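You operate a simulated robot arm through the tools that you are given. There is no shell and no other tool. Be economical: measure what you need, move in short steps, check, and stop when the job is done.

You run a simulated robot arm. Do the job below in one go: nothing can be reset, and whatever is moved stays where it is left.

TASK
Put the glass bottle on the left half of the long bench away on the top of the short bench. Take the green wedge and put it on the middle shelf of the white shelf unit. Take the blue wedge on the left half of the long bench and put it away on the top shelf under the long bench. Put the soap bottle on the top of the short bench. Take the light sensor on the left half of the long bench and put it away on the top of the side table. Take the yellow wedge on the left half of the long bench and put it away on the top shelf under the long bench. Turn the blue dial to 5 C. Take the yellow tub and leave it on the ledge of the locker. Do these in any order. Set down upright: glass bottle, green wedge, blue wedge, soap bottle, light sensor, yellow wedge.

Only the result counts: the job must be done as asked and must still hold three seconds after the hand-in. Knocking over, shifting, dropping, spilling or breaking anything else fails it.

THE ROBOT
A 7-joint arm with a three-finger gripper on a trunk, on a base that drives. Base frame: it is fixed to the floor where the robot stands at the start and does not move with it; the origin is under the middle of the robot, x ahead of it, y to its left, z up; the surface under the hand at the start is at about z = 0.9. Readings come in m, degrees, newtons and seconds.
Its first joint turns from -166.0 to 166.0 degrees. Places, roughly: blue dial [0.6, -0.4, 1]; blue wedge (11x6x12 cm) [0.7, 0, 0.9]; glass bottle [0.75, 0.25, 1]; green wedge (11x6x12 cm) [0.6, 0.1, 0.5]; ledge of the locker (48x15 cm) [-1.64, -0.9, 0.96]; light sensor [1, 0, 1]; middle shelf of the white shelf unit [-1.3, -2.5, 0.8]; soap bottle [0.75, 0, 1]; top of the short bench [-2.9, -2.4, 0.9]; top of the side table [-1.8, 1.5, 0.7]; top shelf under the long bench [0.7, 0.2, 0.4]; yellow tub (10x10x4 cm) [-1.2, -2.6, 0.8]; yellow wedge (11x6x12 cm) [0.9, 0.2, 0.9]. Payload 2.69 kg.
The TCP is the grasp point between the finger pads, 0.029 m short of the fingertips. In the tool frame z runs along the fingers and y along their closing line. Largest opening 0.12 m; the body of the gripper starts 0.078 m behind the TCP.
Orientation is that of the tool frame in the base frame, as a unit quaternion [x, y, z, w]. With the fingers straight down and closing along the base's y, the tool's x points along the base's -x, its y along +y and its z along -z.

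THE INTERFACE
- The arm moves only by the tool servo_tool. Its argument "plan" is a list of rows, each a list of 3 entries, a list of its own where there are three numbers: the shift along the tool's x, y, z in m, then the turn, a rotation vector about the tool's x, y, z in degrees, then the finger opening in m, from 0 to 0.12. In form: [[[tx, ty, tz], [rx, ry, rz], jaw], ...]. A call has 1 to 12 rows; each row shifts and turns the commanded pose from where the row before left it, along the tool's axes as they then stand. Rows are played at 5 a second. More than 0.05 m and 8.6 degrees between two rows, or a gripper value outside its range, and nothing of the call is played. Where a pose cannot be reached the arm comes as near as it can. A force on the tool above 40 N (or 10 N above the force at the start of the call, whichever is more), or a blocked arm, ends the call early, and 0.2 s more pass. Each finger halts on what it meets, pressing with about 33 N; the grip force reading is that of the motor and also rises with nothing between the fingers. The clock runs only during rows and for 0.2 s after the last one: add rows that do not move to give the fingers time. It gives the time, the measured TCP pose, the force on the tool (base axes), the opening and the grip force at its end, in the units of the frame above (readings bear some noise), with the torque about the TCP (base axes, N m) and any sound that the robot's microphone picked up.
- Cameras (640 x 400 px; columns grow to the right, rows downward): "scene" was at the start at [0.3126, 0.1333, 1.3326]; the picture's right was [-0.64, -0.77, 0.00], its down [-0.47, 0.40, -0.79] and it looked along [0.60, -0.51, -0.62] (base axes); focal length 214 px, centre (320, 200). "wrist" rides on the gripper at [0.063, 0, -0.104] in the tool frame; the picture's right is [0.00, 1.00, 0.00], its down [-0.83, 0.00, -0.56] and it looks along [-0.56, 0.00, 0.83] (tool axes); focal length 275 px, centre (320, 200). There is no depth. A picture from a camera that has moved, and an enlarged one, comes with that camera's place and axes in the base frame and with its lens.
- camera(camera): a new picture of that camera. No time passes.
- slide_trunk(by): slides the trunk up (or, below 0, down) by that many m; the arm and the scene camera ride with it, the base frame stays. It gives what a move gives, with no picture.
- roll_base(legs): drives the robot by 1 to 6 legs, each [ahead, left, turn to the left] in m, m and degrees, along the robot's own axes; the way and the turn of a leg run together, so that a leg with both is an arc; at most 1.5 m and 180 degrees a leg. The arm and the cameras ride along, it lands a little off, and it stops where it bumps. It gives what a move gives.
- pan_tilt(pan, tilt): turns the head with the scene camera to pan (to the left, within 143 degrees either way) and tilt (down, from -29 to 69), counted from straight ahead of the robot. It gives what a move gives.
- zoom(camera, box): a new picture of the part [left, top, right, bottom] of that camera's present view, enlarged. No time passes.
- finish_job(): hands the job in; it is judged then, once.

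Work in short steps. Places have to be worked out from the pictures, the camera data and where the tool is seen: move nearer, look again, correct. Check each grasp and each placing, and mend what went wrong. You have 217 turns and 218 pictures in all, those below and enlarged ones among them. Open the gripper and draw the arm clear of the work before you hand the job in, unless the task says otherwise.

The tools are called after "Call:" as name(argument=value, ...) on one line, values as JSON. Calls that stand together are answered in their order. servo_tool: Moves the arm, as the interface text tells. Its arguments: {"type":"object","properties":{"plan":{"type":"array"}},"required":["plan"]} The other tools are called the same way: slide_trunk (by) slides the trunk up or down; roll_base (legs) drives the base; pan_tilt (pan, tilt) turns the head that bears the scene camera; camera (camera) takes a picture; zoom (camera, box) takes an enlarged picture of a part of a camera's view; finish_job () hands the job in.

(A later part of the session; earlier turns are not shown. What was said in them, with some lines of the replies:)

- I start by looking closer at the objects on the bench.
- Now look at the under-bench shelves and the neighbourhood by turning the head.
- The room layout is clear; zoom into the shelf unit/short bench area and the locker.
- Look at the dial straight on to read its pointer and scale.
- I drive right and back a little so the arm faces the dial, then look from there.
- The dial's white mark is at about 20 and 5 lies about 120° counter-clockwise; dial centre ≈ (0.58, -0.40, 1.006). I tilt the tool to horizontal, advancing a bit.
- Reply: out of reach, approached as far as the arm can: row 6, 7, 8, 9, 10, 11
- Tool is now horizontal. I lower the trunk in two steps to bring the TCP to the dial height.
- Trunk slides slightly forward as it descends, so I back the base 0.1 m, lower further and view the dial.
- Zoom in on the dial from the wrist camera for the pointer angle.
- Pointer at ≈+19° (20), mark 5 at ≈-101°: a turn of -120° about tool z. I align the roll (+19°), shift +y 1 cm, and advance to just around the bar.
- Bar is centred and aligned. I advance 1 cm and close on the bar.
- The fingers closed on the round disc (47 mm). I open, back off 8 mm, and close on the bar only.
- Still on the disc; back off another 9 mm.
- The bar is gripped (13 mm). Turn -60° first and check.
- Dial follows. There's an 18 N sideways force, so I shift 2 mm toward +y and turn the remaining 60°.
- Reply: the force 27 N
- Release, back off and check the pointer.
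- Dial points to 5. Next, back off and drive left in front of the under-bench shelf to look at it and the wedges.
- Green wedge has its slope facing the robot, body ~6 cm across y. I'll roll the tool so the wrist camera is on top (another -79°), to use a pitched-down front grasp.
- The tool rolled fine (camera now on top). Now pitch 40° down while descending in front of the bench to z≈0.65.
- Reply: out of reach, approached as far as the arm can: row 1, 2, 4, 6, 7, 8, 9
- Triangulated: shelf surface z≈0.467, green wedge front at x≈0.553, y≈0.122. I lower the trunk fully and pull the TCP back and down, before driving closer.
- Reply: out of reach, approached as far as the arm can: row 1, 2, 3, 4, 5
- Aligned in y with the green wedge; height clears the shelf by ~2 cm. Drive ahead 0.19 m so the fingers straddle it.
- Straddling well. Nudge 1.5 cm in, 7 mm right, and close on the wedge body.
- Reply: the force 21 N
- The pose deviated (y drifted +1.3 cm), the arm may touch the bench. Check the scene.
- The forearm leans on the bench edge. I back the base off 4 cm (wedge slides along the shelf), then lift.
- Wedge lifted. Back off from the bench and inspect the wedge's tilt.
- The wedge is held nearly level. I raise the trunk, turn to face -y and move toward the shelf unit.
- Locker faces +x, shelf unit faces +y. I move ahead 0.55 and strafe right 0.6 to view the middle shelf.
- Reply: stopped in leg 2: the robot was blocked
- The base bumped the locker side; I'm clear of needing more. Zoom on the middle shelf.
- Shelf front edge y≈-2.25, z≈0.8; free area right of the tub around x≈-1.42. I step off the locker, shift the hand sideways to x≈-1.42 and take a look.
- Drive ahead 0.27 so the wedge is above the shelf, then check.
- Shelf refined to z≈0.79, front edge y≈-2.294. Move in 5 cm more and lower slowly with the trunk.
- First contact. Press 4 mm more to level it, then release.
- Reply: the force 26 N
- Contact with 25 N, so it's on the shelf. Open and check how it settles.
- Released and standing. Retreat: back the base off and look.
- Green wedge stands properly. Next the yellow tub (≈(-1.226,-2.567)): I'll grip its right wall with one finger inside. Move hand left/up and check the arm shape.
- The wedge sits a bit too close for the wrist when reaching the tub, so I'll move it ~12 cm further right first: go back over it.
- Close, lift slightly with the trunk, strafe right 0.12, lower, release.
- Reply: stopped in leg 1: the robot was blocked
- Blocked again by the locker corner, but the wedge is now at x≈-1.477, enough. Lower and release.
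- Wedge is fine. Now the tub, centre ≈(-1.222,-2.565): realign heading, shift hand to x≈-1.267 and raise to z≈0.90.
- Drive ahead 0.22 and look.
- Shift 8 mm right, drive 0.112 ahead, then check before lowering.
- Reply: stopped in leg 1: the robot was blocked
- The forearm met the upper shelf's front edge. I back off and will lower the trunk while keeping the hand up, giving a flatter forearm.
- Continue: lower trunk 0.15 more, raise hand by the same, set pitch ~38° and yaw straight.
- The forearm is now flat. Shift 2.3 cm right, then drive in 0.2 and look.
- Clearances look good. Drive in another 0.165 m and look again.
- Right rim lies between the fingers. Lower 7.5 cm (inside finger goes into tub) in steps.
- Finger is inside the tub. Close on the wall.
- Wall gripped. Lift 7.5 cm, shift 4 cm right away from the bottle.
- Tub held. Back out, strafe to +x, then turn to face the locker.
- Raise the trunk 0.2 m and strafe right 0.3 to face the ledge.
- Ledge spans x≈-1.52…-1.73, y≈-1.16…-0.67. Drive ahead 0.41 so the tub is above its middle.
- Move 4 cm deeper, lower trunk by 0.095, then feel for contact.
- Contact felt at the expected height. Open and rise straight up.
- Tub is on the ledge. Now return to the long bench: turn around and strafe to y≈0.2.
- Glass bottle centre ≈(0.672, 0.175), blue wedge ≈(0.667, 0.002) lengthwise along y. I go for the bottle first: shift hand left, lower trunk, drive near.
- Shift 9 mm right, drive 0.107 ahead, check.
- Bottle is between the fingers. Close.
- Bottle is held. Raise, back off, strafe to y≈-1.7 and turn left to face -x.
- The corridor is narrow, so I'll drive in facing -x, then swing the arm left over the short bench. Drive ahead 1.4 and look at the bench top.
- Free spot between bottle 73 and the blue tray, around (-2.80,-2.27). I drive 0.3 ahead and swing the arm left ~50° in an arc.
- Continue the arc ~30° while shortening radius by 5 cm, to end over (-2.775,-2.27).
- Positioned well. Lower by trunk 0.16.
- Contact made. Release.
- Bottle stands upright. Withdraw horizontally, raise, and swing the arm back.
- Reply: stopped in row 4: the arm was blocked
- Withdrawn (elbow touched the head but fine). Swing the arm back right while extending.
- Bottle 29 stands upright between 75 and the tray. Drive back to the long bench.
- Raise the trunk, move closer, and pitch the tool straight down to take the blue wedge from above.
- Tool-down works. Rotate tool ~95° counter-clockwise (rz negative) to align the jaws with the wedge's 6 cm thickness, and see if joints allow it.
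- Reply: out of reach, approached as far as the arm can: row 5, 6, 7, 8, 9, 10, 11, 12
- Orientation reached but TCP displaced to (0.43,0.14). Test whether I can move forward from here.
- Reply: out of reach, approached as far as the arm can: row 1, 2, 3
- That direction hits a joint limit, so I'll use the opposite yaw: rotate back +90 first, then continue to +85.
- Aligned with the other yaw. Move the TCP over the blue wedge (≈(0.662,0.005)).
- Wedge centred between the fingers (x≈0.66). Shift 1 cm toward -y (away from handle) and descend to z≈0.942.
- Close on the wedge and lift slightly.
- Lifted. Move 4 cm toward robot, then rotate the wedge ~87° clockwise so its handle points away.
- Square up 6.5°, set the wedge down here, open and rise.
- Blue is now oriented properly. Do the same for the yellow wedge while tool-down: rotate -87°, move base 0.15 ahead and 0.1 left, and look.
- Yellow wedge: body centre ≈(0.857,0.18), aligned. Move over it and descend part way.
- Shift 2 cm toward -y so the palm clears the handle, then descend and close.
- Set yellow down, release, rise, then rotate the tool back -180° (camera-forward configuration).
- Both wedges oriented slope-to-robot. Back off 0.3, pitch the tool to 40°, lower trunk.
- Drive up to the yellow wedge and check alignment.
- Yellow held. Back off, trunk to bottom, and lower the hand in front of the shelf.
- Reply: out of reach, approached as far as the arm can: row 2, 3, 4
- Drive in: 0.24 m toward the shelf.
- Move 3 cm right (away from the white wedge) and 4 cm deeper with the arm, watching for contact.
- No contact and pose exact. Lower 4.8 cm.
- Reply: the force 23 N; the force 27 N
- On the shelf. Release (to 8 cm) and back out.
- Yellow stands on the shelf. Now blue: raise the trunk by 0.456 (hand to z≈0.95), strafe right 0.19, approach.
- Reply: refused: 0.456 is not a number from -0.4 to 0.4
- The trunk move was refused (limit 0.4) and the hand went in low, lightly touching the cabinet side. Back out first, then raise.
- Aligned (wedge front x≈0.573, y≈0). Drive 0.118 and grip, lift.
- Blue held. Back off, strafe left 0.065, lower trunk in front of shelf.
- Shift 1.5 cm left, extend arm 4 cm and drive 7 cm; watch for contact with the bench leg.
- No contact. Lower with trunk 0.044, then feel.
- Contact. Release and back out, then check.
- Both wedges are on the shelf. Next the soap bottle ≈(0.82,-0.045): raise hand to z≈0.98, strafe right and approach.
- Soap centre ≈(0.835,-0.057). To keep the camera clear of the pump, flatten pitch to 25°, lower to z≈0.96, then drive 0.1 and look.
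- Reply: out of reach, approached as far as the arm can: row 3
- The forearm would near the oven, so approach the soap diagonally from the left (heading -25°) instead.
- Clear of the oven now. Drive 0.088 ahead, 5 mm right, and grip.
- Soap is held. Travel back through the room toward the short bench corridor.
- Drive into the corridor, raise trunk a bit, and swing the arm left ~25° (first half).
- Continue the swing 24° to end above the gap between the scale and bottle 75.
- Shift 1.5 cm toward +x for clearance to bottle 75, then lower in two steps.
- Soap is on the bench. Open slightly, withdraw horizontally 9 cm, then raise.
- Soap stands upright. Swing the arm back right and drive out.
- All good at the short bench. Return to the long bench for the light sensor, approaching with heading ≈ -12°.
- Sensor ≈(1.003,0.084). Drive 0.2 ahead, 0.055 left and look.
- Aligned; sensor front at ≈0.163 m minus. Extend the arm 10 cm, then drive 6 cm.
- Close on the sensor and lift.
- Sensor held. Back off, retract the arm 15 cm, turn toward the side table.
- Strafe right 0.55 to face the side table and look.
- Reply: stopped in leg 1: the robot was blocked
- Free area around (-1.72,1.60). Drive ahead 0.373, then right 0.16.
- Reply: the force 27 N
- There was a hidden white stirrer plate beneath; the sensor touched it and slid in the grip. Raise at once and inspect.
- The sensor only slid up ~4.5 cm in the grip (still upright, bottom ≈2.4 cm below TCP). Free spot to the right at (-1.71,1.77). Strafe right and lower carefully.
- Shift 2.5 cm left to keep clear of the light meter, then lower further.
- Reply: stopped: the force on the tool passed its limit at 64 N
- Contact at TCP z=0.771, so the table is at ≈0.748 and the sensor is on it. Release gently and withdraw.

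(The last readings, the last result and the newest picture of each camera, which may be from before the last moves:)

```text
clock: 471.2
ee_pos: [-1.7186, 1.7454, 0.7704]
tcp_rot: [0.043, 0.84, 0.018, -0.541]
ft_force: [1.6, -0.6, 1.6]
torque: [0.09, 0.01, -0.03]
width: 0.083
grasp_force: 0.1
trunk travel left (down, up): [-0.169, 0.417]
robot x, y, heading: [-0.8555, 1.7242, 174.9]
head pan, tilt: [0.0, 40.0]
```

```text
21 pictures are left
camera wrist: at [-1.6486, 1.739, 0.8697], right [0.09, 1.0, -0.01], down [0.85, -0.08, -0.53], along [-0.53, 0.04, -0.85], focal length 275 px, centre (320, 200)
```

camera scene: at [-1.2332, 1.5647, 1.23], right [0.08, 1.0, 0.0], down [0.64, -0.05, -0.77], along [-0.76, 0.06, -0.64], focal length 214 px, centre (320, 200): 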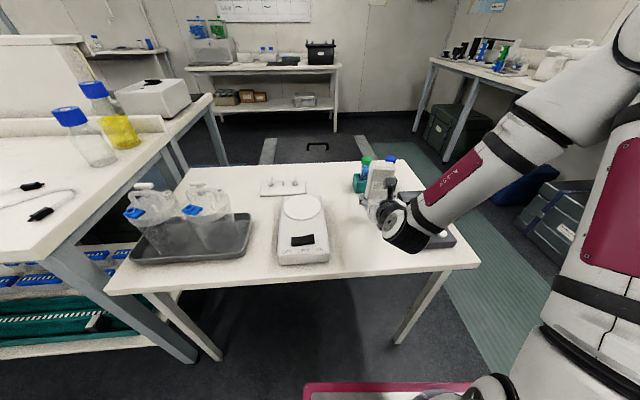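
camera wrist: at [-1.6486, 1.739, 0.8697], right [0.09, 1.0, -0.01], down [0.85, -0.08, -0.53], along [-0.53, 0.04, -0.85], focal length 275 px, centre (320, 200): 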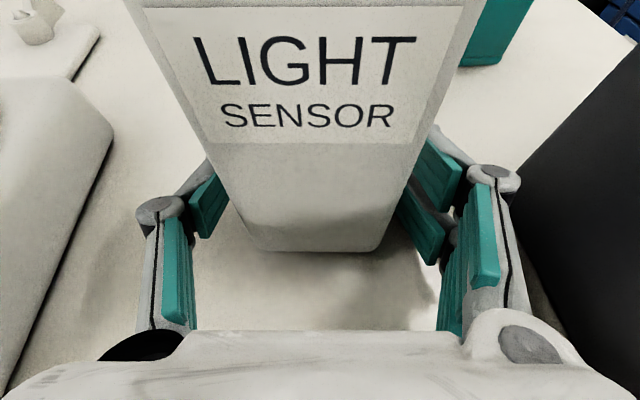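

Released and standing. Raise 8 mm, back out straight, then view.

Call:
slide_trunk(by=0.008)

Call:
roll_base(legs=[[-0.2, 0, 0]])

Call:
slide_trunk(by=0.25)

Call:
camera(camera="scene")

```text
clock: 471.8
ee_pos: [-1.7166, 1.7444, 0.779]
tcp_rot: [0.043, 0.839, 0.017, -0.542]
ft_force: [0.6, 0.0, 0.4]
torque: [0.01, 0.01, 0.02]
width: 0.082
grasp_force: 0.0
trunk travel left (down, up): [-0.177, 0.409]
robot x, y, heading: [-0.8567, 1.7259, 174.9]
head pan, tilt: [0.0, 40.0]
```

```text
clock: 473.4
ee_pos: [-1.5194, 1.727, 0.7793]
tcp_rot: [0.042, 0.84, 0.017, -0.541]
ft_force: [-0.6, -0.8, 0.0]
torque: [-0.01, -0.03, 0.03]
width: 0.0821
grasp_force: 0.0
trunk travel left (down, up): [-0.177, 0.409]
robot x, y, heading: [-0.653, 1.709, 175.2]
head pan, tilt: [0.0, 40.0]
```

```text
clock: 475.9
ee_pos: [-1.5187, 1.7269, 1.0286]
tcp_rot: [0.042, 0.839, 0.017, -0.542]
ft_force: [0.5, 0.0, -0.1]
torque: [0.01, 0.0, 0.02]
width: 0.082
grasp_force: 0.0
trunk travel left (down, up): [-0.427, 0.159]
robot x, y, heading: [-0.6565, 1.7068, 175.2]
head pan, tilt: [0.0, 40.0]
```

```text
20 pictures are left
camera scene: at [-0.9414, 1.5401, 1.4317], right [0.08, 1.0, 0.0], down [0.64, -0.05, -0.77], along [-0.76, 0.06, -0.64], focal length 214 px, centre (320, 200)
```

scene: 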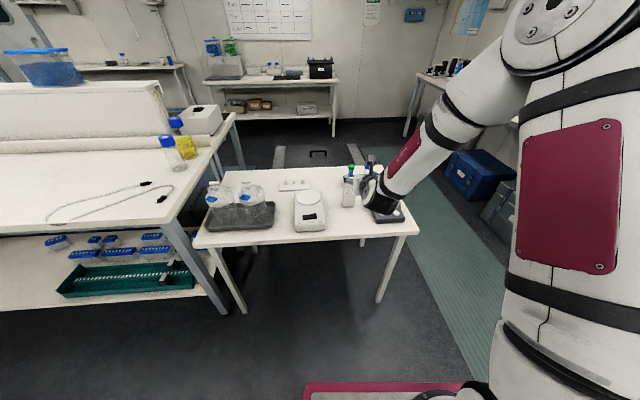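

Call:
zoom(camera="scene", box=[180, 140, 440, 260])

Call:
servo_tool(plan=[[[0.03, 0, -0.02], [0, 0, 0], 0.1], [[0.03, 0, -0.03], [0, 0, 0], 0.1], [[0, 0, 0], [0, 0, 0], 0.1]])

Call:
pan_tilt(pan=130, tilt=30)

Call:
camera(camera="scene")

```text
2.46 times, centred on (310, 200) of scene
camera zoom: at [-0.9414, 1.5401, 1.4317], right [0.08, 1.0, 0.0], down [0.64, -0.05, -0.77], along [-0.76, 0.06, -0.64], focal length 528 px, centre (345, 200)
```

zoom: 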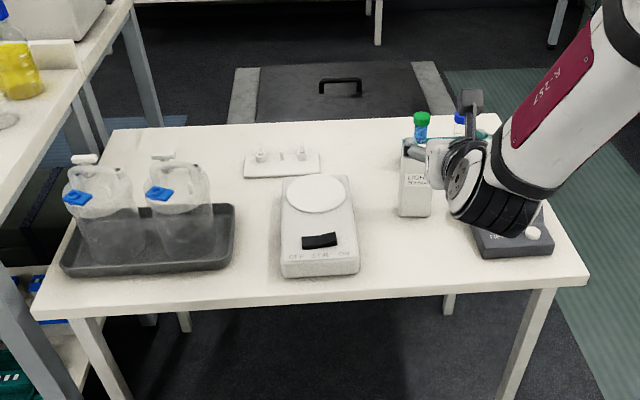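

```text
clock: 476.7
ee_pos: [-1.4977, 1.7271, 1.1045]
tcp_rot: [0.042, 0.839, 0.017, -0.542]
ft_force: [-1.1, 0.0, 0.6]
torque: [-0.03, -0.04, -0.04]
width: 0.1001
grasp_force: 0.0
trunk travel left (down, up): [-0.427, 0.159]
robot x, y, heading: [-0.657, 1.7074, 175.3]
head pan, tilt: [0.0, 40.0]
```

```text
clock: 478.9
ee_pos: [-1.4973, 1.7268, 1.1043]
tcp_rot: [0.042, 0.839, 0.017, -0.543]
ft_force: [-1.0, 0.1, 0.0]
torque: [0.0, 0.01, 0.0]
width: 0.1001
grasp_force: 0.1
trunk travel left (down, up): [-0.427, 0.159]
robot x, y, heading: [-0.6564, 1.7058, 175.2]
head pan, tilt: [130.0, 30.0]
```

```text
18 pictures are left
camera scene: at [-0.8046, 1.459, 1.4471], right [-0.82, -0.58, 0.0], down [-0.29, 0.41, -0.87], along [0.5, -0.71, -0.5], focal length 214 px, centre (320, 200)
```

scene: 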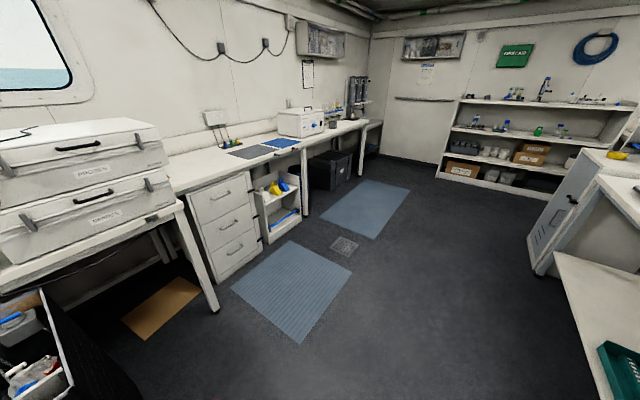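

Call:
zoom(camera="scene", box=[500, 120, 640, 300])

Call:
zoom(camera="scene", box=[220, 90, 380, 260])

```text
2.22 times, centred on (570, 210) of scene
camera zoom: at [-0.8046, 1.459, 1.4471], right [-0.82, -0.58, 0.0], down [-0.29, 0.41, -0.87], along [0.5, -0.71, -0.5], focal length 477 px, centre (-236, 178)
```

zoom: 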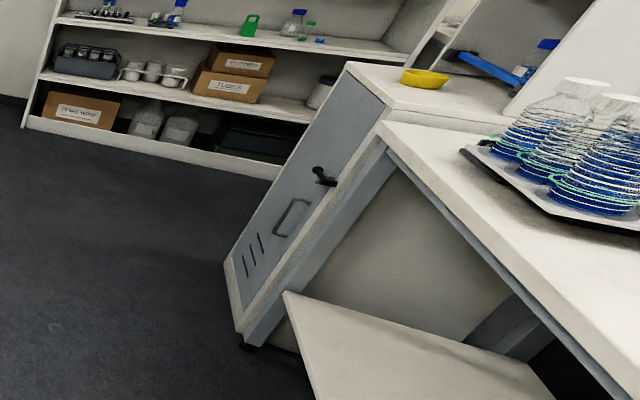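

```text
2.35 times, centred on (300, 175) of scene
camera zoom: at [-0.8046, 1.459, 1.4471], right [-0.82, -0.58, 0.0], down [-0.29, 0.41, -0.87], along [0.5, -0.71, -0.5], focal length 505 px, centre (367, 259)
```

zoom: 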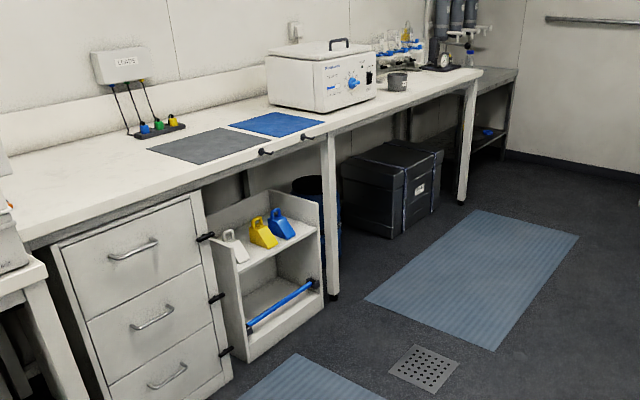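

Everything is in place: the tub is on the ledge, the wedges are on their shelves, the bottles and sensor are set down, and the dial is at 5. The gripper is open and clear, so I hand in the job.

Call:
finish_job()

```text
The job is handed in.
```

I finished all eight tasks and handed the job in, with the gripper open and the arm clear. I haven't seen the verdict. The dial reads 5 °C and everything to be set down upright is standing.

Along the way I made some unplanned contact:
- **Base:** it bumped the locker twice and was blocked once near the side table, probably by the black bin.
- **Arm:** it touched the upper shelf of the white shelf unit and, while getting the green wedge, probably the front edge of the long bench. The hand also brushed the shelf unit under the long bench.
- **Light sensor:** I first lowered it onto a white stirrer plate hidden behind it, then moved it to a free spot on the side table.

In my last pictures the locker, shelves and bench items looked undisturbed, but I couldn't check whether the bin or the stirrer moved slightly.
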